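You operate a simulated robot arm through the tools that you are given. There is no shell and no other tool. Be economical: measure what you need, move in short steps, check, and stop when the job is done.

You are at the controls of a simulated two-armed robot. One attempt, no reset.

## Task
Take the scanner and put it on the top of the fridge. Push the second island door from the left shut. Press the orange button two times. Take the large pot and leave it on the blue table top. Put the blue-band carton that says "cloths" from the front bench top on the wall bench beside the printer and the blue-band carton that says "spares" on the yellow mat. Put the grey tube on the run card. Push the fourth right drawer from the top shut. The order is free. Set down upright: large pot.

Only the result counts: the job must be done as asked and must still hold three seconds after the hand-in. Knocking over, shifting, dropping, spilling or breaking anything else fails it.

## Robot
Two 7-joint arms with vacuum grippers on one trunk, on a base that drives. Base frame: it is fixed to the floor where the robot stands at the start and does not move with it; the origin is under the middle of the robot, x ahead of it, y to its left, z up; the surface under the hand at the start is at about z = 0.94. Readings come in m, degrees, newtons and seconds.
The left shoulder is at the start at [0.07, 0.174, 1.154], the right one opposite. With the tool pointing down near the work surface each hand reaches from about 0.34 to 0.8 m from the robot's upright axis, wherever it stands, measured 20 degrees to its own side. Places, roughly: blue table top [1.1, 1.6, 0.9]; blue-band carton [2, 0, 1]; fourth right drawer [2.4, 3.2, 0.3]; grey tube (4x4x10 cm) [3.2, 2, 0.9]; large pot (7x7x7 cm) [1.6, 0.1, 1]; orange button [1.6, 1.5, 0.9]; run card [3.75, 3.5, 1]; scanner [0.5, 0, 1]; second island door [2.6, 1.1, 0.5]; top of the fridge [0, -2.3, 1.2]; wall bench beside the printer [2.3, 3.4, 0.9]; yellow mat (23x19 cm) [-0.92, 3.14, 0.8]. Payload 3.5 kg a hand.
Tool frame (each hand has its own): the origin (TCP) lies in the middle of the cups' lips, and z points out of the cups. The gripper has 2 cups of 0.032 m across, covering 0.032 by 0.08 m (tool x, y); the bellows give 0.01 m. With the vacuum on, a cup seals on a smooth face that it is pressed against (1 to 4 N); it does not hold porous or soft things. The pull reaches 76 N.
Orientation is that of the tool frame in the base frame, as [roll, pitch, yaw] about the fixed x, y, z axes, in that order (R = Rz(yaw) Ry(pitch) Rx(roll)). With the cups facing straight down, the tool's x points along the base's -x, its y along +y and its z along -z.

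## Interface
- The arms move only by the tool send_rows. It takes "left_deltas", "right_deltas" or both (then of equal length, played together; a hand with none holds still); each is a list of rows, each an object of numbers (a shift or turn left out is 0, a gripper value left out holds the last): "suction": the vacuum: 1 switches it on, 0 off; "x", "y", "z": the shift along the tool's x, y, z in m; "wx", "wy", "wz": the turn, a rotation vector about the tool's x, y, z in degrees. In form: [{"suction": .., "x": .., "y": .., "z": .., "wx": .., "wy": .., "wz": ..}, ...]. A call has 1 to 20 rows; each row shifts and turns the commanded pose from where the row before left it, along the tool's axes as they then stand. Each row takes 0.2 s and may step no farther than 0.05 m and 8.6 degrees from the row before; otherwise, or with a gripper value out of range, the whole call is refused. A pose out of reach is approached as far as the arm can. The call stops where the force on the tool passes 40 N (or 10 N more than at its start, if that is more) or the arm is blocked; 0.2 s more then pass. The pull builds up within a second once a cup has sealed. Time passes only in rows, and 0.2 s behind the last, so rows that do not move give it time. The reply holds the time, the measured pose of the TCP, the force on the tool along the base axes and the pull of the vacuum, in the units named above and with some noise, with the torque about the TCP (base axes, N m) and any sound that the robot's microphone picked up.
- Cameras (640 x 400 px; columns grow to the right, rows downward): "scene" is now at [0.1367, 0.016, 1.4647]; the picture's right is [0.18, -0.98, 0.00], its down [-0.64, -0.11, -0.76] and it looks along [0.75, 0.13, -0.65] (base axes); focal length 287 px, centre (320, 200). "left" rides on the left gripper at [0.074, -0.019, -0.11] in its tool frame; the picture's right is [0.25, 0.97, 0.00], its down [-0.77, 0.20, -0.60] and it looks along [-0.58, 0.15, 0.80] (tool axes); focal length 218 px, centre (320, 200). "right" rides on the right gripper at [0.074, 0.019, -0.11] in its tool frame; the picture's right is [-0.25, 0.97, 0.00], its down [-0.77, -0.20, -0.60] and it looks along [-0.58, -0.15, 0.80] (tool axes); focal length 218 px, centre (320, 200). There is no depth. A picture from a camera that has moved, and an enlarged one, comes with that camera's place and axes in the base frame and with its lens.
- capture(camera): a new picture of that camera. No time passes.
- lift_body(by): slides the trunk up (or, below 0, down) by that many m; the arms and the scene camera ride with it, the base frame stays. It gives what a move gives, with no picture.
- roll_base(legs): drives the robot by 1 to 6 legs, each [ahead, turn to the left] in m and degrees, along the robot's own axes; the way and the turn of a leg run together, so that a leg with both is an arc; at most 1.5 m and 180 degrees a leg. The arms and the cameras ride along, it lands a little off, and it stops where it bumps. It gives what a move gives.
- pan_tilt(pan, tilt): turns the head with the scene camera to pan (to the left, within 86 degrees either way) and tilt (down, from -29 to 69), counted from straight ahead of the robot. It gives what a move gives.
- close_up(camera, box): a new picture of the part [left, top, right, bottom] of that camera's present view, enlarged. No time passes.
- close_job(): hands the job in; it is judged then, once.

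Work in short steps. Places have to be worked out from the pictures, the camera data and where the tool is seen: move nearer, look again, correct. Check each grasp and each placing, and mend what went wrong. You have 196 turns and 176 pictures in all, those below and enlarged ones among them. Switch the vacuum off and draw the arms clear of the work before you hand the job in, unless the task says otherwise; then end with one line.

The tools are called after "Emit:" by a JSON object that holds its "op" and its "data". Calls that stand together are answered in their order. send_rows: Moves the arms, as the interface text tells. Its arguments: {"type":"object","properties":{"left_deltas":{"type":"array","items":{"type":"object","properties":{"suction":{"type":"number"},"x":{"type":"number"},"y":{"type":"number"},"z":{"type":"number"},"wx":{"type":"number"},"wy":{"type":"number"},"wz":{"type":"number"}}}},"right_deltas":{"type":"array","items":{"type":"object","properties":{"suction":{"type":"number"},"x":{"type":"number"},"y":{"type":"number"},"z":{"type":"number"},"wx":{"type":"number"},"wy":{"type":"number"},"wz":{"type":"number"}}}}},"required":[]} The other tools are called the same way: lift_body (by) slides the trunk up or down; roll_base (legs) drives the base; pan_tilt (pan, tilt) turns the head that bears the scene camera; capture (camera) takes a picture; close_up (camera, box) takes an enlarged picture of a part of a camera's view; close_job () hands the job in.

At the start:

```text
time: 0.0
left_eef_pos: [0.5127, 0.2866, 1.2183]
left_tool_rot: [-180.0, -0.1, 180.0]
left_force: [-0.3, -0.4, 0.9]
left_torque: [0.01, -0.01, -0.02]
left_pull: 0.1
right_eef_pos: [0.5094, -0.1453, 1.1662]
right_tool_rot: [-180.0, -0.1, 179.8]
right_force: [-0.5, 0.2, -0.3]
right_torque: [-0.02, -0.01, -0.03]
right_pull: 0.0
trunk travel left (down, up): [-0.65, 0.19]
robot x, y, heading: [-0.005, 0.0018, 0.1]
head pan, tilt: [10.1, 40.4]
```

scene: 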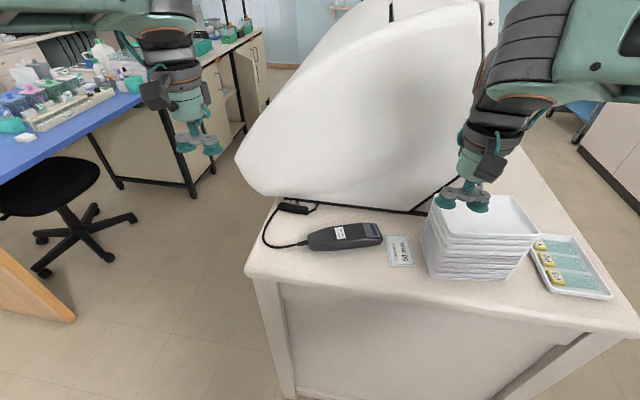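
right: 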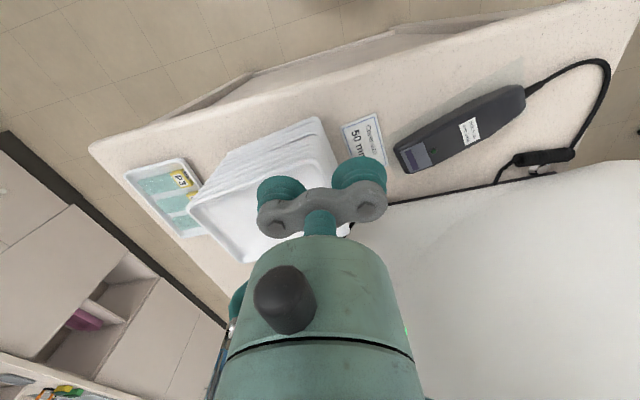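
left: 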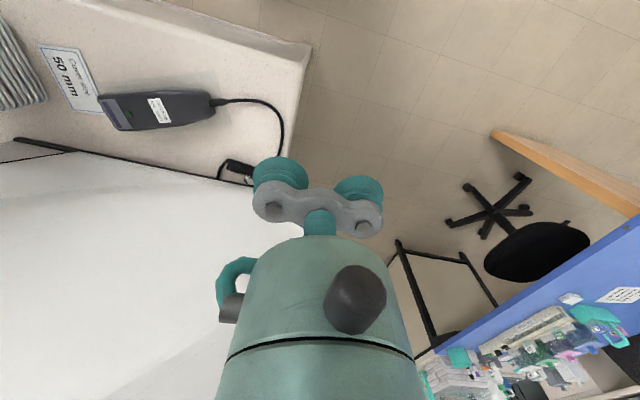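

I see the scanner on the bench ahead with a cable attached. I first look around with the head to learn the layout.

Emit:
{"op": "close_up", "data": {"camera": "scene", "box": [240, 180, 440, 305]}}

Emit:
{"op": "pan_tilt", "data": {"pan": 50, "tilt": 20}}

Emit:
{"op": "capture", "data": {"camera": "scene"}}

Emit:
{"op": "pan_tilt", "data": {"pan": -80, "tilt": 20}}

Emit:
{"op": "capture", "data": {"camera": "scene"}}

```text
3.20 times, centred on (340, 242) of scene
camera zoom: at [0.1367, 0.016, 1.4647], right [0.18, -0.98, 0.0], down [-0.64, -0.11, -0.76], along [0.75, 0.13, -0.65], focal length 919 px, centre (256, 64)
```

zoom: 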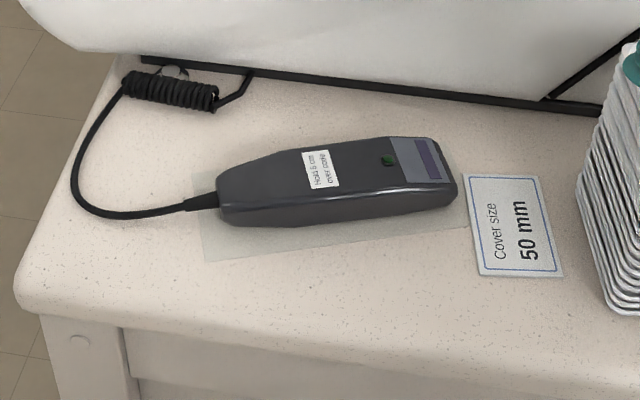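

```text
time: 1.1
left_eef_pos: [0.5129, 0.2865, 1.2185]
left_tool_rot: [-180.0, 0.0, -180.0]
left_force: [-0.2, 0.3, 0.0]
left_torque: [-0.01, 0.0, 0.04]
left_pull: 0.1
right_eef_pos: [0.5095, -0.144, 1.1663]
right_tool_rot: [180.0, 0.0, 179.9]
right_force: [0.1, -0.1, -0.5]
right_torque: [0.0, -0.02, 0.0]
right_pull: 0.1
trunk travel left (down, up): [-0.65, 0.19]
robot x, y, heading: [0.0041, 0.0044, 0.3]
head pan, tilt: [50.0, 20.0]
```

```text
171 pictures are left
camera scene: at [0.1132, 0.0724, 1.4966], right [0.77, -0.64, 0.0], down [-0.22, -0.26, -0.94], along [0.6, 0.72, -0.34], focal length 287 px, centre (320, 200)
```

scene: 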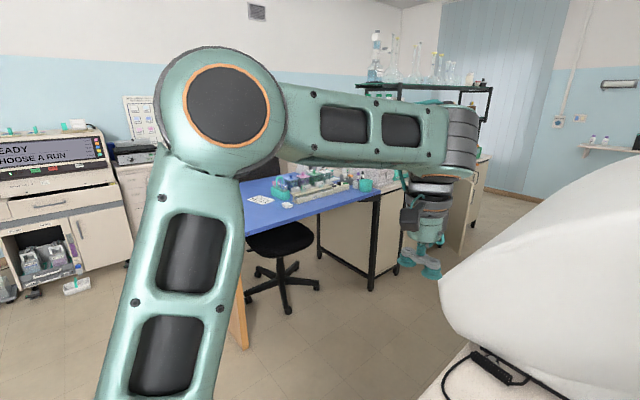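

```text
time: 3.2
left_eef_pos: [0.5126, 0.2867, 1.219]
left_tool_rot: [180.0, 0.0, -179.9]
left_force: [-0.3, 0.8, -0.7]
left_torque: [0.01, -0.03, 0.01]
left_pull: 0.0
right_eef_pos: [0.5084, -0.1453, 1.1656]
right_tool_rot: [179.9, 0.0, 179.9]
right_force: [-0.7, -0.3, -0.6]
right_torque: [0.02, 0.0, 0.04]
right_pull: 0.1
trunk travel left (down, up): [-0.65, 0.19]
robot x, y, heading: [0.0018, -0.0031, 0.0]
head pan, tilt: [-80.0, 20.0]
```

```text
170 pictures are left
camera scene: at [0.0694, -0.0905, 1.4966], right [-0.98, -0.17, 0.0], down [-0.06, 0.34, -0.94], along [0.16, -0.93, -0.34], focal length 287 px, centre (320, 200)
```

scene: 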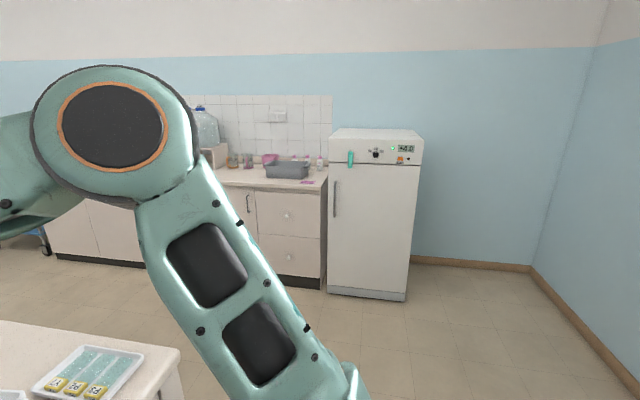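

The fridge is at the far right behind. The scanner body is centred about [0.585, 0.035], long axis turned ~17° from y. I move the right hand over it, turned to match, and look.

Emit:
{"op": "send_rows", "data": {"right_deltas": [{"x": -0.02, "y": 0.045}, {"x": -0.02, "y": 0.045}, {"x": -0.02, "y": 0.045}, {"x": -0.015, "y": 0.045}, {"wz": -8}, {"wz": -8}, {"z": 0.03}, {"z": 0.03}]}}

Emit:
{"op": "capture", "data": {"camera": "right"}}

Emit:
{"op": "pan_tilt", "data": {"pan": 0, "tilt": 45}}

Emit:
{"op": "capture", "data": {"camera": "scene"}}

```text
time: 5.0
left_eef_pos: [0.5127, 0.2854, 1.2197]
left_tool_rot: [179.9, 0.0, -180.0]
left_force: [-0.3, 0.3, -0.5]
left_torque: [0.03, 0.02, 0.0]
left_pull: 0.0
right_eef_pos: [0.5844, 0.0352, 1.1045]
right_tool_rot: [-179.9, -0.1, -164.0]
right_force: [-0.5, -0.2, 0.5]
right_torque: [0.0, -0.01, -0.02]
right_pull: 0.1
trunk travel left (down, up): [-0.65, 0.19]
robot x, y, heading: [0.0016, 0.0014, -0.2]
head pan, tilt: [-80.0, 20.0]
```

```text
169 pictures are left
camera right: at [0.5084, 0.0325, 1.2156], right [-0.02, 1.0, 0.0], down [0.8, 0.02, 0.6], along [0.6, 0.01, -0.8], focal length 218 px, centre (320, 200)
```

right: 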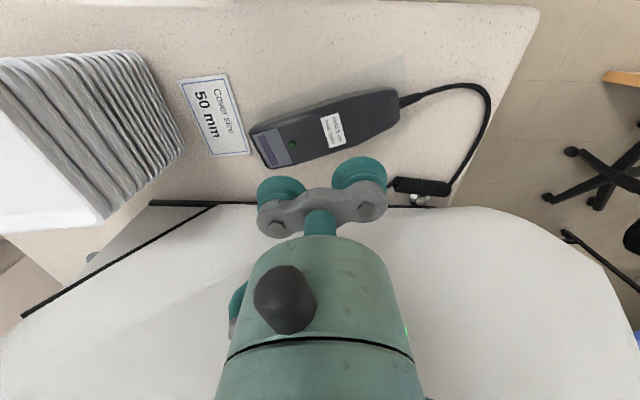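

```text
time: 6.5
left_eef_pos: [0.5137, 0.2882, 1.218]
left_tool_rot: [180.0, 0.0, 180.0]
left_force: [-0.9, 0.6, 0.1]
left_torque: [0.02, 0.0, -0.03]
left_pull: 0.0
right_eef_pos: [0.5864, 0.0348, 1.1058]
right_tool_rot: [179.9, 0.1, -164.1]
right_force: [0.2, 0.0, -0.8]
right_torque: [-0.06, -0.02, 0.02]
right_pull: 0.0
trunk travel left (down, up): [-0.65, 0.19]
robot x, y, heading: [-0.0015, -0.0008, 0.3]
head pan, tilt: [0.0, 45.0]
```

```text
168 pictures are left
camera scene: at [0.1346, 0.0012, 1.458], right [0.0, -1.0, 0.0], down [-0.71, 0.0, -0.71], along [0.71, 0.0, -0.71], focal length 287 px, centre (320, 200)
```

scene: 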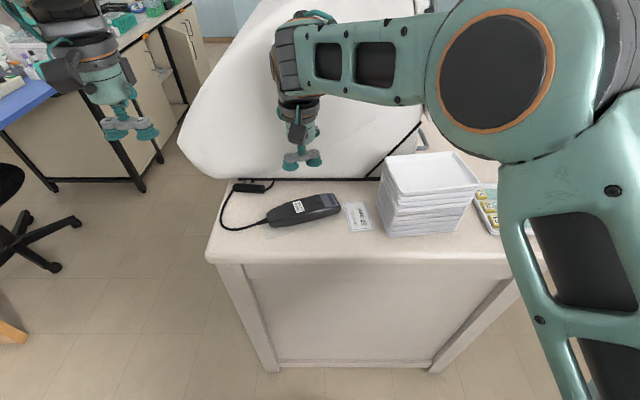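

From the wrist camera the scanner's centre comes out near [0.594, 0.040], axis ~22°. I align and come down slowly with vacuum on.

Emit:
{"op": "send_rows", "data": {"right_deltas": [{"x": -0.009, "y": 0.0026, "wz": -6, "suction": 1}, {"z": 0.04}, {"z": 0.04}, {"z": 0.02}, {"z": 0.01}, {"z": 0.005}, {"z": 0.005}, {"z": 0.005}, {"z": 0.004}, {}]}}

Emit:
{"op": "capture", "data": {"camera": "right"}}

```text
time: 8.7
left_eef_pos: [0.5128, 0.2871, 1.218]
left_tool_rot: [180.0, 0.0, -179.9]
left_force: [0.1, -0.5, 0.0]
left_torque: [0.02, 0.03, -0.02]
left_pull: 0.0
right_eef_pos: [0.5922, 0.0402, 0.9763]
right_tool_rot: [-180.0, 0.0, -158.1]
right_force: [-0.5, -0.1, -0.2]
right_torque: [0.0, -0.03, 0.05]
right_pull: 75.3
trunk travel left (down, up): [-0.65, 0.19]
robot x, y, heading: [0.0008, -0.0014, -0.1]
head pan, tilt: [0.0, 45.0]
```

```text
167 pictures are left
camera right: at [0.5164, 0.0298, 1.0868], right [-0.13, 0.99, 0.0], down [0.79, 0.1, 0.6], along [0.6, 0.08, -0.8], focal length 218 px, centre (320, 200)
```

right: 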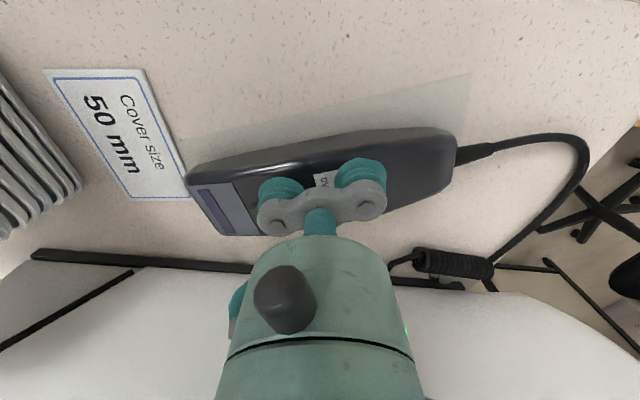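

Pull 75 N: sealed. I lift a few centimetres and see whether the cable comes along.

Emit:
{"op": "send_rows", "data": {"right_deltas": [{"z": -0.01}, {"z": -0.02}, {"z": -0.03}, {"z": -0.03}, {"z": -0.03}, {}]}}

Emit:
{"op": "capture", "data": {"camera": "scene"}}

Emit:
{"op": "capture", "data": {"camera": "right"}}

```text
time: 10.1
left_eef_pos: [0.5128, 0.2867, 1.2177]
left_tool_rot: [180.0, 0.0, -180.0]
left_force: [-0.2, 0.0, 0.2]
left_torque: [-0.01, 0.01, -0.01]
left_pull: 0.0
right_eef_pos: [0.5942, 0.0365, 1.0939]
right_tool_rot: [179.4, -0.2, -158.5]
right_force: [-0.7, -0.3, -1.6]
right_torque: [0.0, 0.02, 0.0]
right_pull: 75.4
trunk travel left (down, up): [-0.65, 0.19]
robot x, y, heading: [-0.0018, -0.001, -0.1]
head pan, tilt: [0.0, 45.0]
```

```text
166 pictures are left
camera scene: at [0.1348, 0.0014, 1.4579], right [0.0, -1.0, 0.0], down [-0.71, 0.0, -0.71], along [0.71, 0.0, -0.71], focal length 287 px, centre (320, 200)
```

scene: 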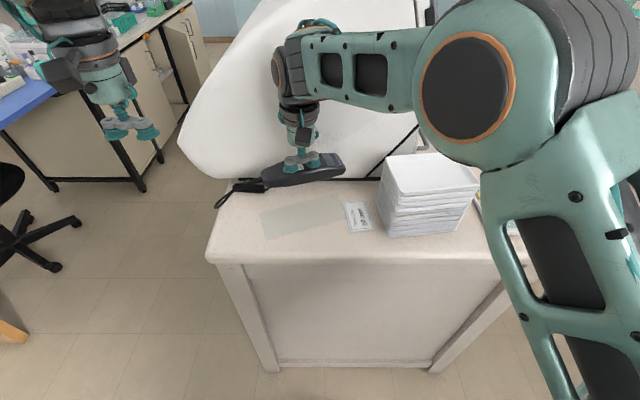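

```text
165 pictures are left
camera right: at [0.5189, 0.0263, 1.2053], right [-0.12, 0.99, 0.01], down [0.8, 0.09, 0.6], along [0.59, 0.08, -0.8], focal length 218 px, centre (320, 200)
```

right: 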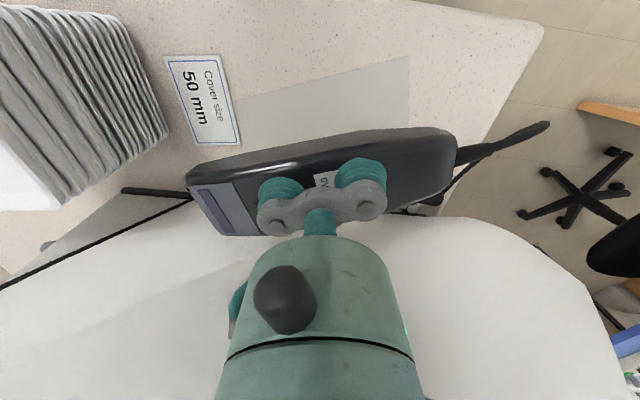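

Scanner is held, its cable stub hangs free. I back off from the bench, then raise the hand.

Emit:
{"op": "roll_base", "data": {"legs": [[-0.35, 0]]}}

Emit:
{"op": "send_rows", "data": {"right_deltas": [{"z": -0.05}, {"z": -0.05}, {"z": -0.05}, {"z": -0.05}, {"z": -0.03}]}}

Emit:
{"op": "roll_base", "data": {"legs": [[0, -70]]}}

Emit:
{"op": "pan_tilt", "data": {"pan": 0, "tilt": 25}}

Emit:
{"op": "capture", "data": {"camera": "scene"}}

```text
time: 12.4
left_eef_pos: [0.1659, 0.2861, 1.2188]
left_tool_rot: [-179.9, 0.0, 179.8]
left_force: [0.4, 0.2, 0.1]
left_torque: [-0.03, 0.0, 0.01]
left_pull: 0.1
right_eef_pos: [0.246, 0.0329, 1.0988]
right_tool_rot: [179.4, 0.1, -158.8]
right_force: [0.1, 0.1, -0.9]
right_torque: [0.0, -0.03, 0.0]
right_pull: 75.4
trunk travel left (down, up): [-0.65, 0.19]
robot x, y, heading: [-0.3514, -0.0, -0.3]
head pan, tilt: [0.0, 45.0]
```

```text
time: 13.4
left_eef_pos: [0.1658, 0.2856, 1.2186]
left_tool_rot: [-180.0, -0.1, 179.8]
left_force: [0.2, 0.2, 0.0]
left_torque: [0.01, 0.02, -0.01]
left_pull: 0.1
right_eef_pos: [0.2595, 0.024, 1.3088]
right_tool_rot: [178.1, 2.8, -160.1]
right_force: [18.8, 43.2, -67.8]
right_torque: [-3.77, -3.36, -3.26]
right_pull: 75.6
right hand out of reach, approached as far as the arm can: row 5
trunk travel left (down, up): [-0.65, 0.19]
robot x, y, heading: [-0.3457, 0.001, -0.3]
head pan, tilt: [0.0, 45.0]
stopped in row 5 (right hand): the force on the tool passed its limit at 291 N (the readings are from after the stop); the commanded pose is now the measured one
```

```text
time: 14.2
left_eef_pos: [0.1665, 0.2832, 1.2184]
left_tool_rot: [-180.0, 0.0, 179.6]
left_force: [0.3, 0.3, 0.2]
left_torque: [0.01, 0.02, -0.01]
left_pull: 0.1
right_eef_pos: [0.2583, 0.0217, 1.3114]
right_tool_rot: [178.0, 2.9, -160.4]
right_force: [4.6, 13.4, -21.3]
right_torque: [-1.14, -1.03, -0.99]
right_pull: 75.8
trunk travel left (down, up): [-0.65, 0.19]
robot x, y, heading: [-0.3491, 0.0035, -0.7]
head pan, tilt: [0.0, 45.0]
stopped in leg 1: the force on the tool passed its limit at 96 N (the readings are from after the stop); the commanded pose is now the measured one
```

```text
time: 15.0
left_eef_pos: [0.1663, 0.2828, 1.2185]
left_tool_rot: [180.0, 0.0, 179.5]
left_force: [0.0, -0.2, -0.2]
left_torque: [0.01, 0.02, -0.01]
left_pull: 0.1
right_eef_pos: [0.2578, 0.0213, 1.3115]
right_tool_rot: [177.9, 3.0, -160.5]
right_force: [5.1, 21.1, -34.9]
right_torque: [-1.87, -2.1, -1.7]
right_pull: 75.9
trunk travel left (down, up): [-0.65, 0.19]
robot x, y, heading: [-0.3497, 0.004, -0.5]
head pan, tilt: [0.0, 25.0]
```

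```text
164 pictures are left
camera scene: at [-0.2036, 0.0006, 1.4885], right [-0.01, -1.0, 0.0], down [-0.42, 0.0, -0.91], along [0.91, -0.01, -0.42], focal length 287 px, centre (320, 200)
```

scene: 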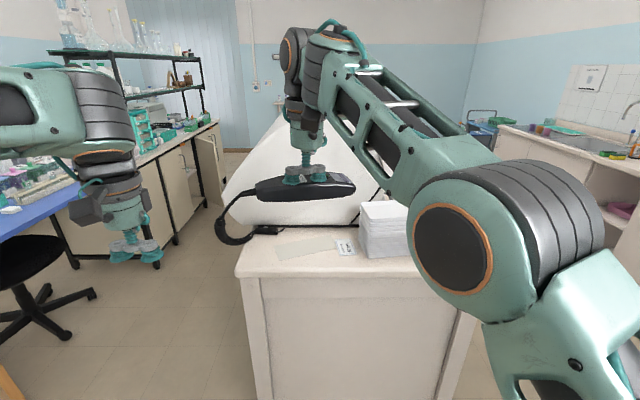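

Strong force: the cable may be a tether, still attached near the bench. I lower the hand to relieve it and take a close look.

Emit:
{"op": "close_up", "data": {"camera": "scene", "box": [200, 160, 360, 260]}}

Emit:
{"op": "send_rows", "data": {"right_deltas": [{"z": 0.03}, {"z": 0.03}, {"z": 0.04}]}}

Emit:
{"op": "close_up", "data": {"camera": "scene", "box": [200, 160, 360, 260]}}

```text
4.00 times, centred on (280, 210) of scene
camera zoom: at [-0.2036, 0.0006, 1.4885], right [-0.01, -1.0, 0.0], down [-0.42, 0.0, -0.91], along [0.91, -0.01, -0.42], focal length 1149 px, centre (480, 160)
```

zoom: 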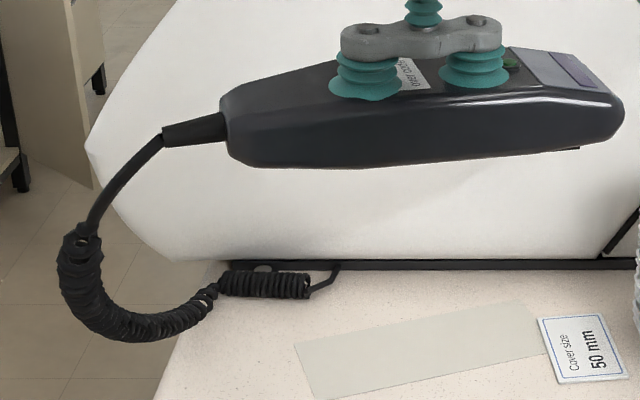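

```text
time: 15.8
left_eef_pos: [0.1661, 0.2825, 1.218]
left_tool_rot: [-180.0, 0.0, 179.5]
left_force: [-0.7, -0.7, -0.3]
left_torque: [0.02, 0.0, 0.0]
left_pull: 0.1
right_eef_pos: [0.2615, 0.0257, 1.2091]
right_tool_rot: [178.1, 2.8, -160.3]
right_force: [0.6, -0.1, -1.2]
right_torque: [0.0, 0.01, 0.01]
right_pull: 75.4
trunk travel left (down, up): [-0.65, 0.19]
robot x, y, heading: [-0.3507, -0.0014, -0.5]
head pan, tilt: [0.0, 25.0]
```

```text
4.00 times, centred on (280, 210) of scene
camera zoom: at [-0.2028, 0.0009, 1.4885], right [-0.01, -1.0, 0.0], down [-0.42, 0.0, -0.91], along [0.91, -0.01, -0.42], focal length 1149 px, centre (480, 160)
```

zoom: 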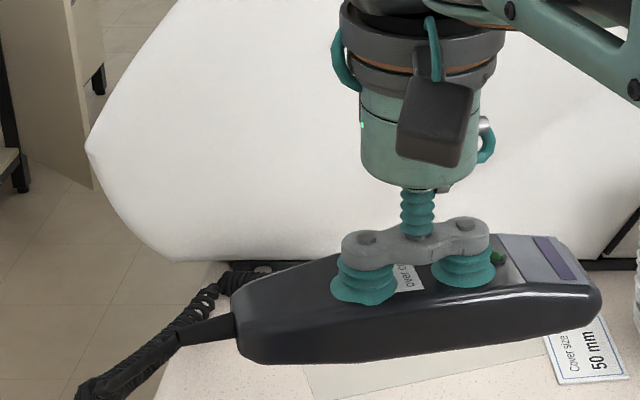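

The curly cord seems anchored by the device. I roll forward again to slacken it and look at the anchor with the left camera.

Emit:
{"op": "roll_base", "data": {"legs": [[0.3, 0]]}}

Emit:
{"op": "close_up", "data": {"camera": "left", "box": [150, 80, 310, 210]}}

Emit:
{"op": "close_up", "data": {"camera": "scene", "box": [200, 200, 360, 320]}}

```text
time: 17.9
left_eef_pos: [0.466, 0.2806, 1.2193]
left_tool_rot: [-180.0, -0.1, 179.5]
left_force: [0.1, 0.4, -0.4]
left_torque: [-0.01, -0.01, -0.02]
left_pull: 0.1
right_eef_pos: [0.5616, 0.0231, 1.2115]
right_tool_rot: [178.0, 3.0, -160.5]
right_force: [0.4, -0.5, -1.5]
right_torque: [-0.03, 0.03, 0.0]
right_pull: 75.6
trunk travel left (down, up): [-0.65, 0.19]
robot x, y, heading: [-0.0446, -0.0004, -0.5]
head pan, tilt: [0.0, 25.0]
```

```text
3.08 times, centred on (230, 145) of left
camera zoom: at [0.3924, 0.2606, 1.3293], right [-0.24, 0.97, 0.0], down [0.77, 0.19, 0.6], along [0.59, 0.15, -0.8], focal length 672 px, centre (597, 369)
```

zoom: 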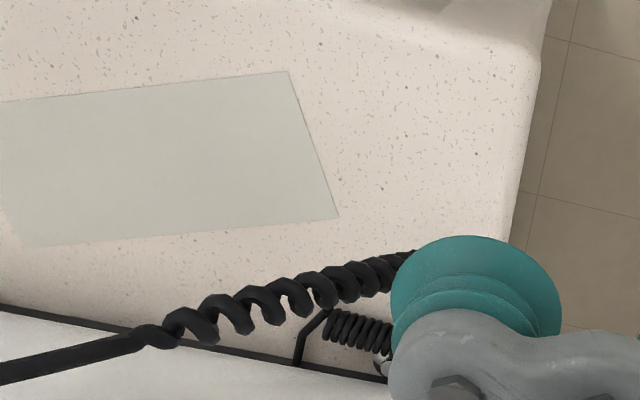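

```text
3.33 times, centred on (280, 260) of scene
camera zoom: at [0.0966, -0.0021, 1.4887], right [-0.01, -1.0, 0.0], down [-0.42, 0.0, -0.91], along [0.91, -0.01, -0.42], focal length 957 px, centre (453, 0)
```

zoom: 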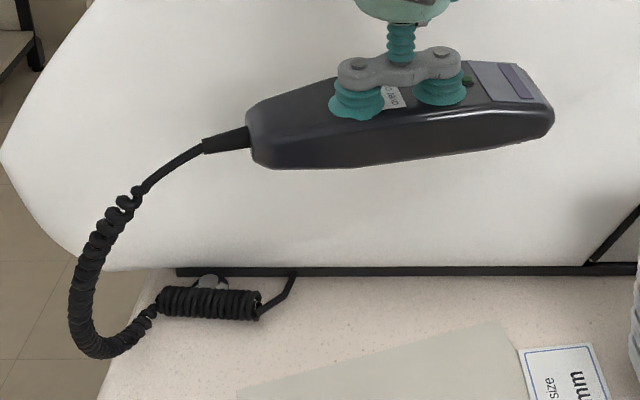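

I shift the left hand sideways so its camera has a clear view of the cord's anchor.

Emit:
{"op": "send_rows", "data": {"left_deltas": [{"y": 0.05}, {"y": 0.05}, {"y": 0.03, "z": 0.03}, {"z": 0.03}, {"z": 0.03}]}}

Emit:
{"op": "close_up", "data": {"camera": "left", "box": [60, 90, 240, 220]}}

```text
time: 19.1
left_eef_pos: [0.469, 0.4122, 1.1286]
left_tool_rot: [180.0, 0.1, 179.4]
left_force: [0.3, 0.5, 0.8]
left_torque: [0.04, 0.0, -0.01]
left_pull: 0.1
right_eef_pos: [0.5638, 0.0251, 1.2101]
right_tool_rot: [178.1, 2.9, -160.4]
right_force: [-0.3, -0.5, -1.7]
right_torque: [-0.01, 0.03, -0.03]
right_pull: 75.3
trunk travel left (down, up): [-0.65, 0.19]
robot x, y, heading: [-0.0468, -0.0019, -0.6]
head pan, tilt: [0.0, 25.0]
```

```text
3.08 times, centred on (150, 155) of left
camera zoom: at [0.3941, 0.3911, 1.2378], right [-0.24, 0.97, 0.0], down [0.77, 0.19, 0.6], along [0.59, 0.15, -0.8], focal length 672 px, centre (843, 338)
```

zoom: 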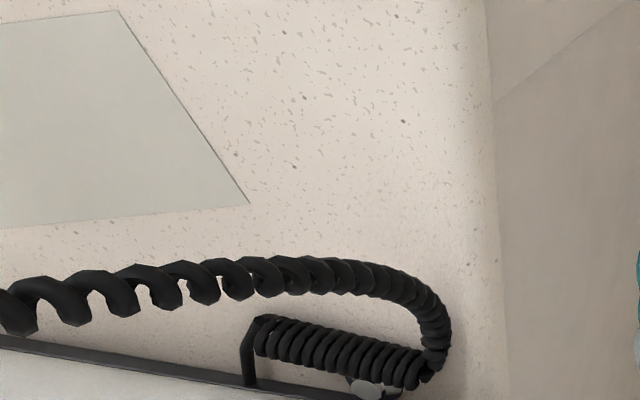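

I look lower in this view to see the grey part behind the coil.

Emit:
{"op": "close_up", "data": {"camera": "left", "box": [120, 170, 240, 250]}}

Emit:
{"op": "capture", "data": {"camera": "left"}}

```text
5.00 times, centred on (180, 210) of left
camera zoom: at [0.3941, 0.3911, 1.2378], right [-0.24, 0.97, 0.0], down [0.77, 0.19, 0.6], along [0.59, 0.15, -0.8], focal length 1091 px, centre (1020, 150)
```

zoom: 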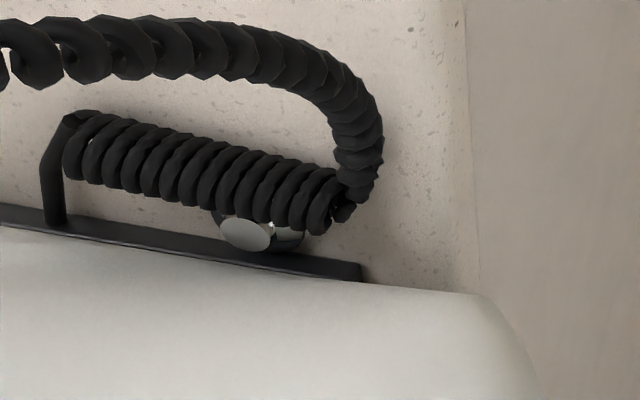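

```text
157 pictures are left
camera left: at [0.3941, 0.3911, 1.2378], right [-0.24, 0.97, 0.0], down [0.77, 0.19, 0.6], along [0.59, 0.15, -0.8], focal length 218 px, centre (320, 200)
```

left: 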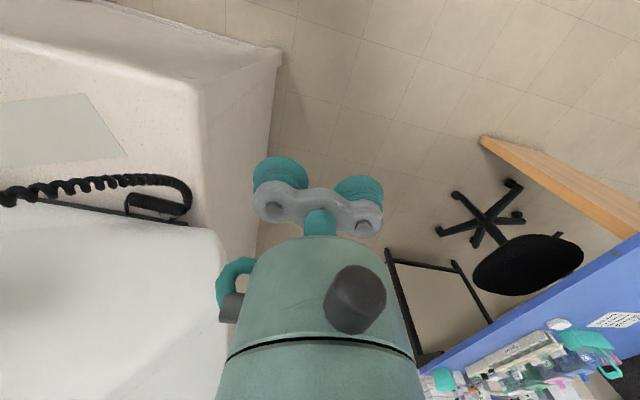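

No plug is evident. I test the leash: back up again with the hand at its present height and watch the force.

Emit:
{"op": "roll_base", "data": {"legs": [[-0.3, 0]]}}

Emit:
{"op": "roll_base", "data": {"legs": [[-0.15, 0]]}}

Emit:
{"op": "capture", "data": {"camera": "scene"}}

```text
time: 21.1
left_eef_pos: [0.1699, 0.4131, 1.1282]
left_tool_rot: [180.0, -0.1, 179.5]
left_force: [0.4, 1.5, -0.2]
left_torque: [-0.01, 0.0, -0.01]
left_pull: 0.0
right_eef_pos: [0.2638, 0.0255, 1.2096]
right_tool_rot: [178.0, 3.0, -160.4]
right_force: [0.1, -0.1, -1.9]
right_torque: [0.01, 0.0, -0.01]
right_pull: 75.8
trunk travel left (down, up): [-0.65, 0.19]
robot x, y, heading: [-0.3499, 0.0008, -0.4]
head pan, tilt: [0.0, 25.0]
```

```text
time: 22.5
left_eef_pos: [0.0183, 0.4148, 1.1275]
left_tool_rot: [-180.0, -0.2, 179.5]
left_force: [0.7, 0.0, -0.5]
left_torque: [0.0, 0.0, 0.02]
left_pull: 0.0
right_eef_pos: [0.1138, 0.0273, 1.2093]
right_tool_rot: [177.9, 2.7, -160.4]
right_force: [0.0, -0.2, -2.5]
right_torque: [0.02, 0.02, 0.01]
right_pull: 75.7
trunk travel left (down, up): [-0.65, 0.19]
robot x, y, heading: [-0.4945, 0.002, -0.6]
head pan, tilt: [0.0, 25.0]
```

```text
156 pictures are left
camera scene: at [-0.3505, 0.0021, 1.4883], right [-0.01, -1.0, 0.0], down [-0.42, 0.0, -0.91], along [0.91, -0.01, -0.42], focal length 287 px, centre (320, 200)
```

scene: 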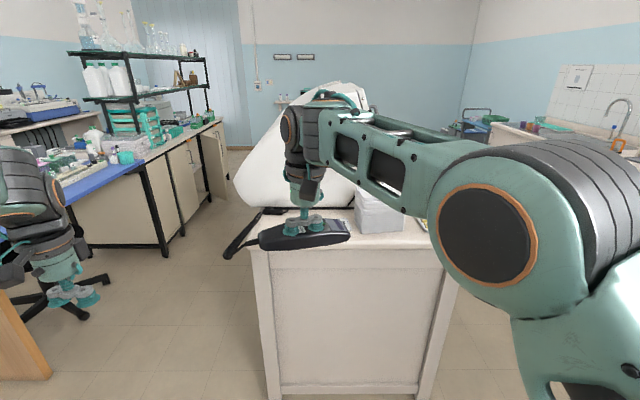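

No force at 0.7 m from the anchor: the cord stretches, so the block came from the arm's reach at height. I raise the trunk instead and go on, watching the force.

Emit:
{"op": "lift_body", "data": {"by": 0.13}}

Emit:
{"op": "roll_base", "data": {"legs": [[0, -35]]}}

Emit:
{"op": "capture", "data": {"camera": "scene"}}

```text
time: 24.1
left_eef_pos: [0.0187, 0.4155, 1.2581]
left_tool_rot: [179.9, 0.0, 179.5]
left_force: [0.4, -0.7, -1.0]
left_torque: [0.02, -0.01, 0.0]
left_pull: 0.1
right_eef_pos: [0.1137, 0.0275, 1.3398]
right_tool_rot: [178.1, 3.0, -160.2]
right_force: [-0.1, 0.3, -2.0]
right_torque: [-0.02, 0.01, 0.0]
right_pull: 76.2
trunk travel left (down, up): [-0.78, 0.06]
robot x, y, heading: [-0.4981, 0.0016, -0.3]
head pan, tilt: [0.0, 25.0]
```

```text
time: 26.1
left_eef_pos: [0.161, 0.0497, 1.2577]
left_tool_rot: [180.0, 0.1, 144.9]
left_force: [0.2, 0.6, -0.2]
left_torque: [0.03, -0.01, 0.01]
left_pull: 0.0
right_eef_pos: [0.0199, -0.3226, 1.341]
right_tool_rot: [178.0, 3.0, 165.0]
right_force: [1.0, -0.3, -1.0]
right_torque: [0.03, 0.0, -0.02]
right_pull: 75.5
trunk travel left (down, up): [-0.78, 0.06]
robot x, y, heading: [-0.4942, -0.0023, -35.1]
head pan, tilt: [0.0, 25.0]
```

```text
155 pictures are left
camera scene: at [-0.3775, -0.0776, 1.6186], right [-0.57, -0.82, 0.0], down [-0.35, 0.24, -0.91], along [0.74, -0.52, -0.42], focal length 287 px, centre (320, 200)
```

scene: 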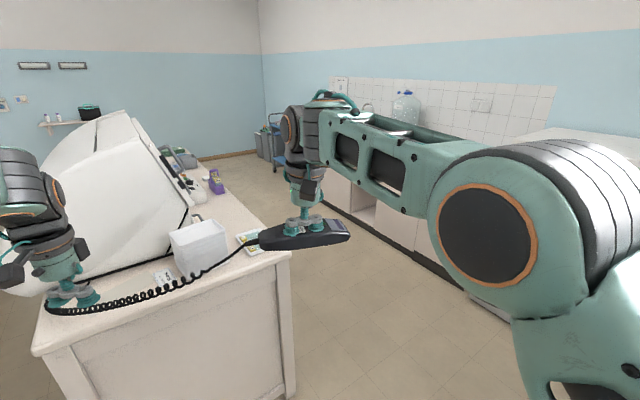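

The cord stretches with no noticeable force. I check closely how it lies relative to the tray stack before going farther.

Emit:
{"op": "close_up", "data": {"camera": "scene", "box": [20, 190, 340, 370]}}

```text
2.00 times, centred on (180, 280) of scene
camera zoom: at [-0.3775, -0.0776, 1.6186], right [-0.57, -0.82, 0.0], down [-0.35, 0.24, -0.91], along [0.74, -0.52, -0.42], focal length 574 px, centre (600, 40)
```

zoom: 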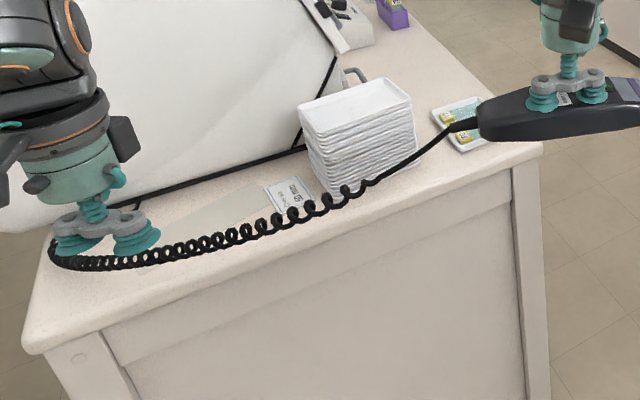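

The cord hangs free in the air and isn't touching the stack so far. I drive halfway to the fridge and check again.

Emit:
{"op": "roll_base", "data": {"legs": [[0, -39]]}}

Emit:
{"op": "roll_base", "data": {"legs": [[0.5, 0]]}}

Emit:
{"op": "pan_tilt", "data": {"pan": 55, "tilt": 30}}

Emit:
{"op": "capture", "data": {"camera": "scene"}}

```text
time: 28.3
left_eef_pos: [0.0453, -0.3737, 1.2576]
left_tool_rot: [180.0, 0.0, 106.1]
left_force: [-0.6, 0.2, 0.1]
left_torque: [0.0, 0.0, -0.02]
left_pull: 0.1
right_eef_pos: [-0.2984, -0.5758, 1.3408]
right_tool_rot: [178.0, 3.0, 126.3]
right_force: [0.6, -0.4, -2.0]
right_torque: [0.01, 0.06, 0.04]
right_pull: 75.2
trunk travel left (down, up): [-0.78, 0.06]
robot x, y, heading: [-0.4942, -0.0002, -73.7]
head pan, tilt: [0.0, 25.0]
```

```text
time: 31.2
left_eef_pos: [0.1806, -0.8513, 1.2598]
left_tool_rot: [180.0, 0.0, 105.9]
left_force: [0.2, -0.5, 0.3]
left_torque: [-0.01, 0.0, 0.02]
left_pull: 0.0
right_eef_pos: [-0.1633, -1.0515, 1.341]
right_tool_rot: [178.0, 2.9, 126.0]
right_force: [0.8, 0.9, -2.1]
right_torque: [-0.01, -0.02, 0.0]
right_pull: 75.4
trunk travel left (down, up): [-0.78, 0.06]
robot x, y, heading: [-0.3604, -0.4779, -73.7]
head pan, tilt: [0.0, 25.0]
```

```text
time: 32.5
left_eef_pos: [0.1799, -0.8532, 1.259]
left_tool_rot: [-180.0, 0.0, 105.9]
left_force: [-0.2, 0.6, -0.8]
left_torque: [-0.01, 0.01, 0.04]
left_pull: 0.1
right_eef_pos: [-0.1634, -1.053, 1.3409]
right_tool_rot: [178.0, 2.9, 126.1]
right_force: [-0.7, -0.2, -2.4]
right_torque: [0.02, 0.02, 0.03]
right_pull: 75.6
trunk travel left (down, up): [-0.78, 0.06]
robot x, y, heading: [-0.3585, -0.4753, -73.8]
head pan, tilt: [55.0, 30.0]
```

```text
153 pictures are left
camera scene: at [-0.2583, -0.5515, 1.6106], right [-0.33, -0.94, 0.0], down [-0.47, 0.16, -0.87], along [0.82, -0.28, -0.5], focal length 287 px, centre (320, 200)
```

scene: 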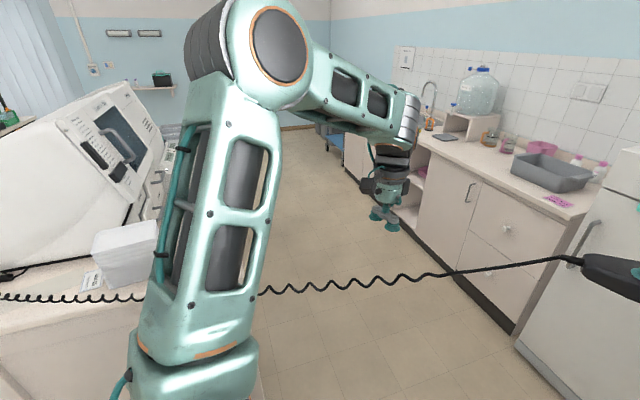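

The cord keeps stretching freely. I continue to a stand before the fridge, then face it.

Emit:
{"op": "roll_base", "data": {"legs": [[0, 3], [0.6, 0]]}}

Emit:
{"op": "pan_tilt", "data": {"pan": 0, "tilt": 35}}

Emit:
{"op": "capture", "data": {"camera": "scene"}}

```text
time: 36.3
left_eef_pos: [0.3946, -1.383, 1.2598]
left_tool_rot: [180.0, 0.0, 109.1]
left_force: [0.7, 0.4, 0.0]
left_torque: [-0.01, 0.0, -0.01]
left_pull: 0.1
right_eef_pos: [0.063, -1.6023, 1.34]
right_tool_rot: [178.0, 2.9, 129.5]
right_force: [0.6, -0.1, -1.1]
right_torque: [0.01, 0.0, -0.02]
right_pull: 75.6
trunk travel left (down, up): [-0.78, 0.06]
robot x, y, heading: [-0.1678, -1.0368, -70.5]
head pan, tilt: [55.0, 30.0]
```

```text
time: 37.5
left_eef_pos: [0.3945, -1.3841, 1.258]
left_tool_rot: [-180.0, 0.1, 109.3]
left_force: [0.3, 0.4, -0.5]
left_torque: [0.05, 0.01, 0.01]
left_pull: 0.0
right_eef_pos: [0.0636, -1.6024, 1.3397]
right_tool_rot: [178.0, 2.9, 129.5]
right_force: [0.1, 0.3, -1.2]
right_torque: [-0.01, 0.0, -0.03]
right_pull: 75.5
trunk travel left (down, up): [-0.78, 0.06]
robot x, y, heading: [-0.1687, -1.0371, -70.9]
head pan, tilt: [0.0, 35.0]
```

```text
152 pictures are left
camera scene: at [-0.1174, -1.1665, 1.6028], right [-0.94, -0.33, 0.0], down [-0.19, 0.54, -0.82], along [0.27, -0.77, -0.57], focal length 287 px, centre (320, 200)
```

scene: 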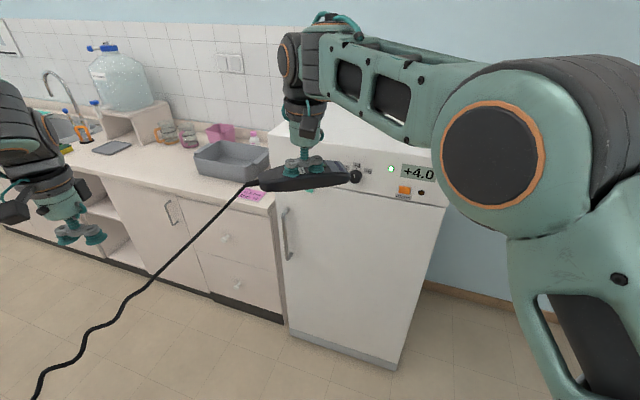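

Fridge top front edge seems near z≈1.24. I raise 4 cm more, drive the last stretch and face the fridge.

Emit:
{"op": "lift_body", "data": {"by": 0.05}}

Emit:
{"op": "roll_base", "data": {"legs": [[0.28, 0], [0, -18]]}}

Emit:
{"op": "pan_tilt", "data": {"pan": -10, "tilt": 35}}

Emit:
{"op": "capture", "data": {"camera": "scene"}}

Emit:
{"op": "capture", "data": {"camera": "right"}}

```text
time: 38.4
left_eef_pos: [0.3962, -1.3832, 1.3074]
left_tool_rot: [180.0, 0.1, 109.2]
left_force: [-0.3, -0.6, 0.3]
left_torque: [0.01, 0.0, 0.0]
left_pull: 0.1
right_eef_pos: [0.0643, -1.6032, 1.3903]
right_tool_rot: [178.0, 2.8, 129.4]
right_force: [0.1, 0.4, -2.1]
right_torque: [0.0, 0.0, 0.02]
right_pull: 75.1
trunk travel left (down, up): [-0.83, 0.01]
robot x, y, heading: [-0.1664, -1.0366, -70.7]
head pan, tilt: [0.0, 35.0]
```

```text
time: 41.4
left_eef_pos: [0.3521, -1.8076, 1.3087]
left_tool_rot: [-179.9, -0.1, 90.9]
left_force: [-0.1, -0.4, -0.3]
left_torque: [-0.01, -0.02, 0.0]
left_pull: 0.0
right_eef_pos: [-0.0317, -1.9117, 1.3905]
right_tool_rot: [178.0, 2.7, 111.1]
right_force: [-0.5, 0.9, -1.7]
right_torque: [0.01, 0.06, 0.01]
right_pull: 75.2
trunk travel left (down, up): [-0.83, 0.01]
robot x, y, heading: [-0.0747, -1.3043, -89.0]
head pan, tilt: [0.0, 35.0]
```

```text
time: 42.1
left_eef_pos: [0.3523, -1.807, 1.3086]
left_tool_rot: [-180.0, 0.0, 90.8]
left_force: [-0.3, -0.6, 0.3]
left_torque: [0.01, 0.02, 0.0]
left_pull: 0.0
right_eef_pos: [-0.0336, -1.9119, 1.39]
right_tool_rot: [178.0, 2.9, 111.1]
right_force: [0.3, 0.1, -1.7]
right_torque: [0.04, -0.06, 0.01]
right_pull: 76.3
trunk travel left (down, up): [-0.83, 0.01]
robot x, y, heading: [-0.0725, -1.304, -89.1]
head pan, tilt: [-10.0, 35.0]
```

```text
151 pictures are left
camera scene: at [-0.0836, -1.4384, 1.6528], right [-0.99, 0.16, 0.0], down [0.09, 0.57, -0.82], along [-0.13, -0.81, -0.57], focal length 287 px, centre (320, 200)
```

scene: 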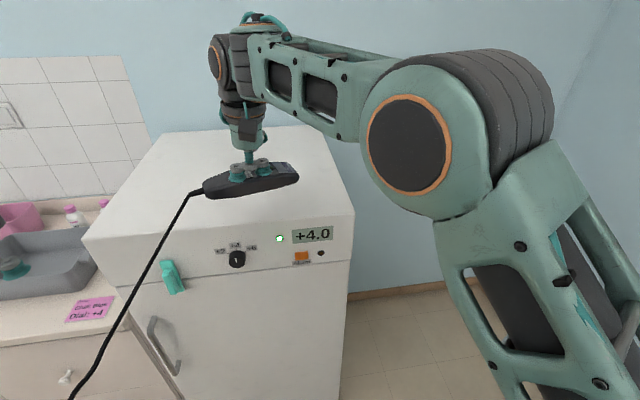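

```text
150 pictures are left
camera right: at [-0.0476, -1.8328, 1.4973], right [0.99, 0.11, 0.05], down [0.06, -0.77, 0.63], along [0.11, -0.63, -0.77], focal length 218 px, centre (320, 200)
```

right: 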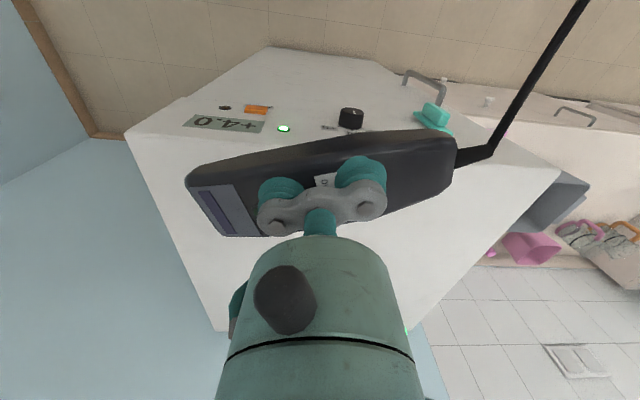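

The fridge top spans x −0.26..0.38, y −2.01 and back, z≈1.2. I roll 0.28 m on, level the tool and come down towards TCP z≈1.24.

Emit:
{"op": "roll_base", "data": {"legs": [[0.28, 0]]}}

Emit:
{"op": "send_rows", "data": {"right_deltas": [{"wx": 2, "wy": 2.9}, {"z": 0.04}, {"z": 0.04}, {"z": 0.03}, {}]}}

Emit:
{"op": "capture", "data": {"camera": "scene"}}

```text
time: 44.1
left_eef_pos: [0.3579, -2.0804, 1.3112]
left_tool_rot: [-179.9, 0.4, 90.9]
left_force: [0.3, 0.5, -0.1]
left_torque: [-0.01, 0.0, 0.03]
left_pull: 0.1
right_eef_pos: [-0.0264, -2.1837, 1.3948]
right_tool_rot: [178.2, 3.3, 111.1]
right_force: [7.3, 27.3, -6.4]
right_torque: [0.59, -0.12, -0.02]
right_pull: 75.2
trunk travel left (down, up): [-0.83, 0.01]
robot x, y, heading: [-0.071, -1.5845, -89.1]
head pan, tilt: [-10.0, 35.0]
```

```text
time: 45.3
left_eef_pos: [0.3579, -2.0836, 1.3102]
left_tool_rot: [-179.9, 0.3, 91.0]
left_force: [0.0, 0.4, -0.3]
left_torque: [0.01, -0.02, -0.02]
left_pull: 0.0
right_eef_pos: [-0.0278, -2.1894, 1.2828]
right_tool_rot: [179.9, 0.2, 110.9]
right_force: [5.8, 21.9, -5.2]
right_torque: [0.52, -0.13, -0.04]
right_pull: 75.9
trunk travel left (down, up): [-0.83, 0.01]
robot x, y, heading: [-0.0688, -1.5824, -89.1]
head pan, tilt: [-10.0, 35.0]
```

```text
149 pictures are left
camera scene: at [-0.0769, -1.7133, 1.6535], right [-0.99, 0.16, 0.0], down [0.09, 0.56, -0.82], along [-0.13, -0.81, -0.57], focal length 287 px, centre (320, 200)
```

scene: 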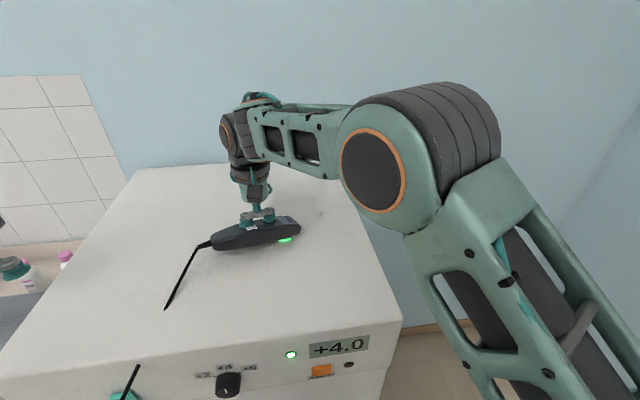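

The cord is now at its end: ~22 N toward the anchor. It must lie nearer the front-left corner with its tail towards the bench to stay slack. I turn the base left 23° to bring it there, then turn the wrist.

Emit:
{"op": "roll_base", "data": {"legs": [[0, 23]]}}

Emit:
{"op": "send_rows", "data": {"right_deltas": [{"wz": -7.2}, {"wz": -7.2}, {"wz": -7.2}, {"wz": -7.2}, {"wz": -7.2}, {}]}}

Emit:
{"op": "capture", "data": {"camera": "scene"}}

Emit:
{"op": "capture", "data": {"camera": "right"}}

```text
time: 46.9
left_eef_pos: [0.5185, -1.8832, 1.3094]
left_tool_rot: [179.9, -0.1, 114.0]
left_force: [0.0, -0.4, 0.1]
left_torque: [-0.01, 0.0, 0.03]
left_pull: 0.1
right_eef_pos: [0.2059, -2.1312, 1.2813]
right_tool_rot: [179.6, 0.0, 134.0]
right_force: [-0.4, 0.9, -2.8]
right_torque: [0.34, 0.09, 0.04]
right_pull: 75.3
trunk travel left (down, up): [-0.83, 0.01]
robot x, y, heading: [-0.0725, -1.5845, -66.4]
head pan, tilt: [-10.0, 35.0]
```

```text
time: 48.3
left_eef_pos: [0.5201, -1.8824, 1.3101]
left_tool_rot: [179.9, 0.0, 114.1]
left_force: [0.8, -0.3, 0.5]
left_torque: [-0.01, -0.01, 0.01]
left_pull: 0.0
right_eef_pos: [0.2013, -2.1367, 1.2846]
right_tool_rot: [179.3, 0.8, 169.3]
right_force: [0.8, -0.2, -2.9]
right_torque: [0.2, 0.22, 0.02]
right_pull: 75.9
trunk travel left (down, up): [-0.83, 0.01]
robot x, y, heading: [-0.0699, -1.5866, -66.3]
head pan, tilt: [-10.0, 35.0]
```

```text
148 pictures are left
camera scene: at [-0.0234, -1.7147, 1.6528], right [-0.97, -0.24, 0.0], down [-0.14, 0.56, -0.82], along [0.2, -0.79, -0.57], focal length 287 px, centre (320, 200)
```

scene: 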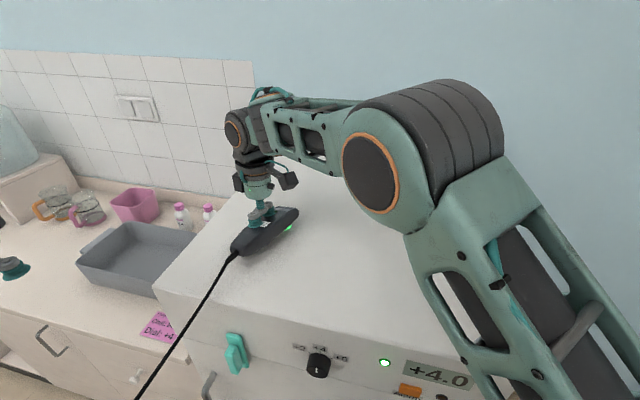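

```text
147 pictures are left
camera right: at [0.1313, -2.1054, 1.3939], right [0.43, 0.9, 0.02], down [0.71, -0.35, 0.61], along [0.56, -0.25, -0.79], focal length 218 px, centre (320, 200)
```

right: 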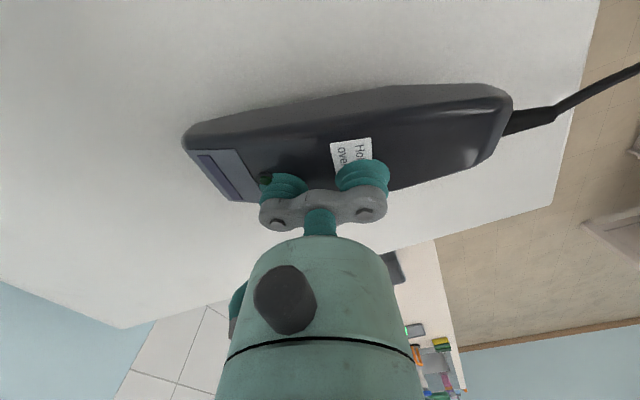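

No pull now, and the scanner is fully over the top with margin. I lower it gently until contact.

Emit:
{"op": "send_rows", "data": {"right_deltas": [{"z": 0.02}, {"z": 0.015}, {"z": 0.005}, {"z": 0.005}, {"z": 0.004}, {}]}}

Emit:
{"op": "close_up", "data": {"camera": "scene", "box": [200, 160, 360, 280]}}

```text
time: 48.8
left_eef_pos: [0.5186, -1.8778, 1.3111]
left_tool_rot: [180.0, 0.2, 114.1]
left_force: [0.0, 0.0, 0.3]
left_torque: [0.0, 0.02, 0.02]
left_pull: 0.1
right_eef_pos: [0.1999, -2.138, 1.2734]
right_tool_rot: [179.9, 2.4, 168.8]
right_force: [-1.8, 9.4, 29.0]
right_torque: [-0.24, 0.35, 0.04]
right_pull: 75.6
trunk travel left (down, up): [-0.83, 0.01]
robot x, y, heading: [-0.0735, -1.5886, -66.0]
head pan, tilt: [-10.0, 35.0]
stopped in row 2 (right hand): the force on the tool passed its limit at 55 N (the readings are from after the stop); the commanded pose is now the measured one
```

```text
3.33 times, centred on (280, 220) of scene
camera zoom: at [-0.0257, -1.7094, 1.6536], right [-0.97, -0.24, 0.0], down [-0.14, 0.55, -0.82], along [0.2, -0.8, -0.57], focal length 957 px, centre (453, 133)
```

zoom: 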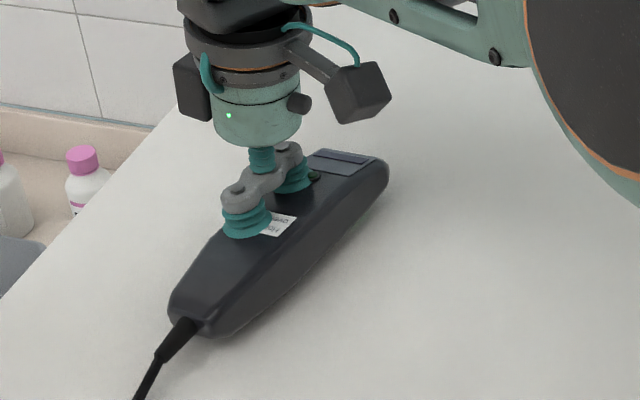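

Contact: the top is at about 1.237. I ease off slightly, then release and rise.

Emit:
{"op": "send_rows", "data": {"right_deltas": [{"z": -0.004}, {"suction": 0}, {}, {}, {}]}}

Emit:
{"op": "send_rows", "data": {"right_deltas": [{"z": -0.01}, {"z": -0.02}, {"z": -0.04}, {"z": -0.03}, {}]}}

Emit:
{"op": "close_up", "data": {"camera": "scene", "box": [120, 120, 440, 320]}}

```text
time: 50.0
left_eef_pos: [0.5201, -1.8828, 1.3083]
left_tool_rot: [-180.0, 0.0, 114.1]
left_force: [-0.2, -0.3, 0.2]
left_torque: [0.0, 0.01, 0.0]
left_pull: 0.1
right_eef_pos: [0.2029, -2.143, 1.2714]
right_tool_rot: [179.6, 2.0, 168.9]
right_force: [-0.3, 0.2, 0.0]
right_torque: [-0.01, 0.03, -0.01]
right_pull: 0.1
trunk travel left (down, up): [-0.83, 0.01]
robot x, y, heading: [-0.0693, -1.5806, -65.8]
head pan, tilt: [-10.0, 35.0]
```

```text
time: 51.2
left_eef_pos: [0.5199, -1.8831, 1.3087]
left_tool_rot: [-179.9, 0.0, 113.9]
left_force: [0.5, -0.8, 0.0]
left_torque: [0.0, 0.03, 0.0]
left_pull: 0.0
right_eef_pos: [0.1989, -2.1406, 1.3714]
right_tool_rot: [179.8, 2.1, 169.1]
right_force: [-0.1, -1.0, 0.6]
right_torque: [0.01, -0.01, -0.04]
right_pull: 0.1
trunk travel left (down, up): [-0.83, 0.01]
robot x, y, heading: [-0.0721, -1.5837, -66.3]
head pan, tilt: [-10.0, 35.0]
```

```text
2.00 times, centred on (280, 220) of scene
camera zoom: at [-0.0235, -1.7152, 1.6527], right [-0.97, -0.24, 0.0], down [-0.14, 0.56, -0.82], along [0.2, -0.79, -0.57], focal length 574 px, centre (400, 160)
```

zoom: 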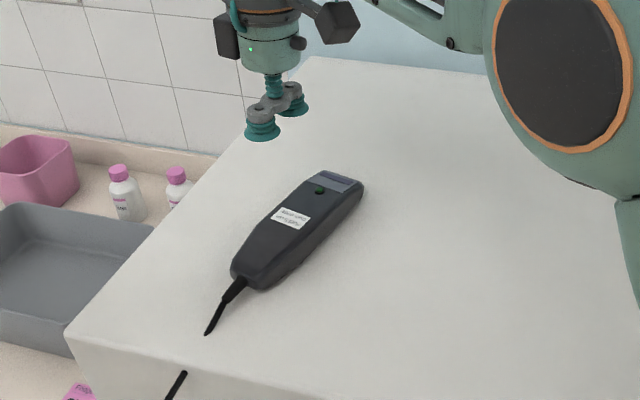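

Scanner rests flat on the fridge, cord slack. Next I back away, lower the trunk, turn towards the corridor along the front bench and look for pot and cartons.

Emit:
{"op": "roll_base", "data": {"legs": [[-0.45, 0], [0, 66]]}}

Emit:
{"op": "pan_tilt", "data": {"pan": 25, "tilt": 20}}

Emit:
{"op": "capture", "data": {"camera": "scene"}}

```text
time: 56.9
left_eef_pos: [0.2551, -0.751, 1.3086]
left_tool_rot: [180.0, 0.0, -179.8]
left_force: [-0.7, -0.7, -0.6]
left_torque: [-0.02, -0.03, -0.01]
left_pull: 0.1
right_eef_pos: [0.3626, -1.1502, 1.3722]
right_tool_rot: [179.6, 2.1, -124.9]
right_force: [-0.4, 0.6, -0.8]
right_torque: [0.0, -0.01, -0.02]
right_pull: 0.0
trunk travel left (down, up): [-0.83, 0.01]
robot x, y, heading: [-0.2526, -1.1698, 0.2]
head pan, tilt: [-10.0, 35.0]
```

```text
time: 57.9
left_eef_pos: [0.255, -0.7516, 1.3084]
left_tool_rot: [179.9, 0.0, -179.8]
left_force: [0.1, 0.0, -0.3]
left_torque: [-0.03, 0.0, 0.04]
left_pull: 0.2
right_eef_pos: [0.363, -1.1486, 1.3727]
right_tool_rot: [179.7, 2.2, -124.8]
right_force: [-0.4, 0.6, 0.9]
right_torque: [-0.03, -0.02, 0.0]
right_pull: 0.0
trunk travel left (down, up): [-0.83, 0.01]
robot x, y, heading: [-0.2543, -1.1708, 0.6]
head pan, tilt: [25.0, 20.0]
```

```text
144 pictures are left
camera scene: at [-0.1169, -1.1283, 1.6766], right [0.43, -0.9, 0.0], down [-0.31, -0.15, -0.94], along [0.85, 0.4, -0.34], focal length 287 px, centre (320, 200)
```

scene: 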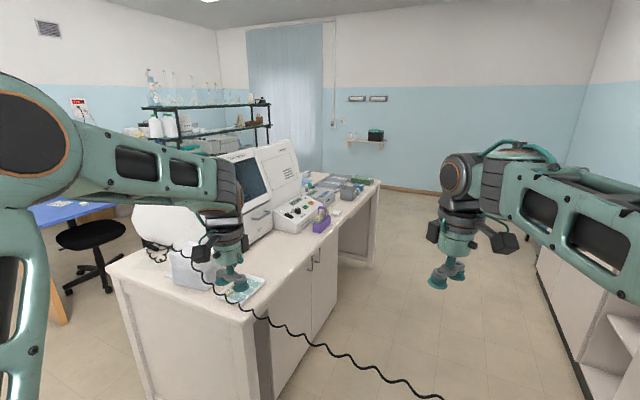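

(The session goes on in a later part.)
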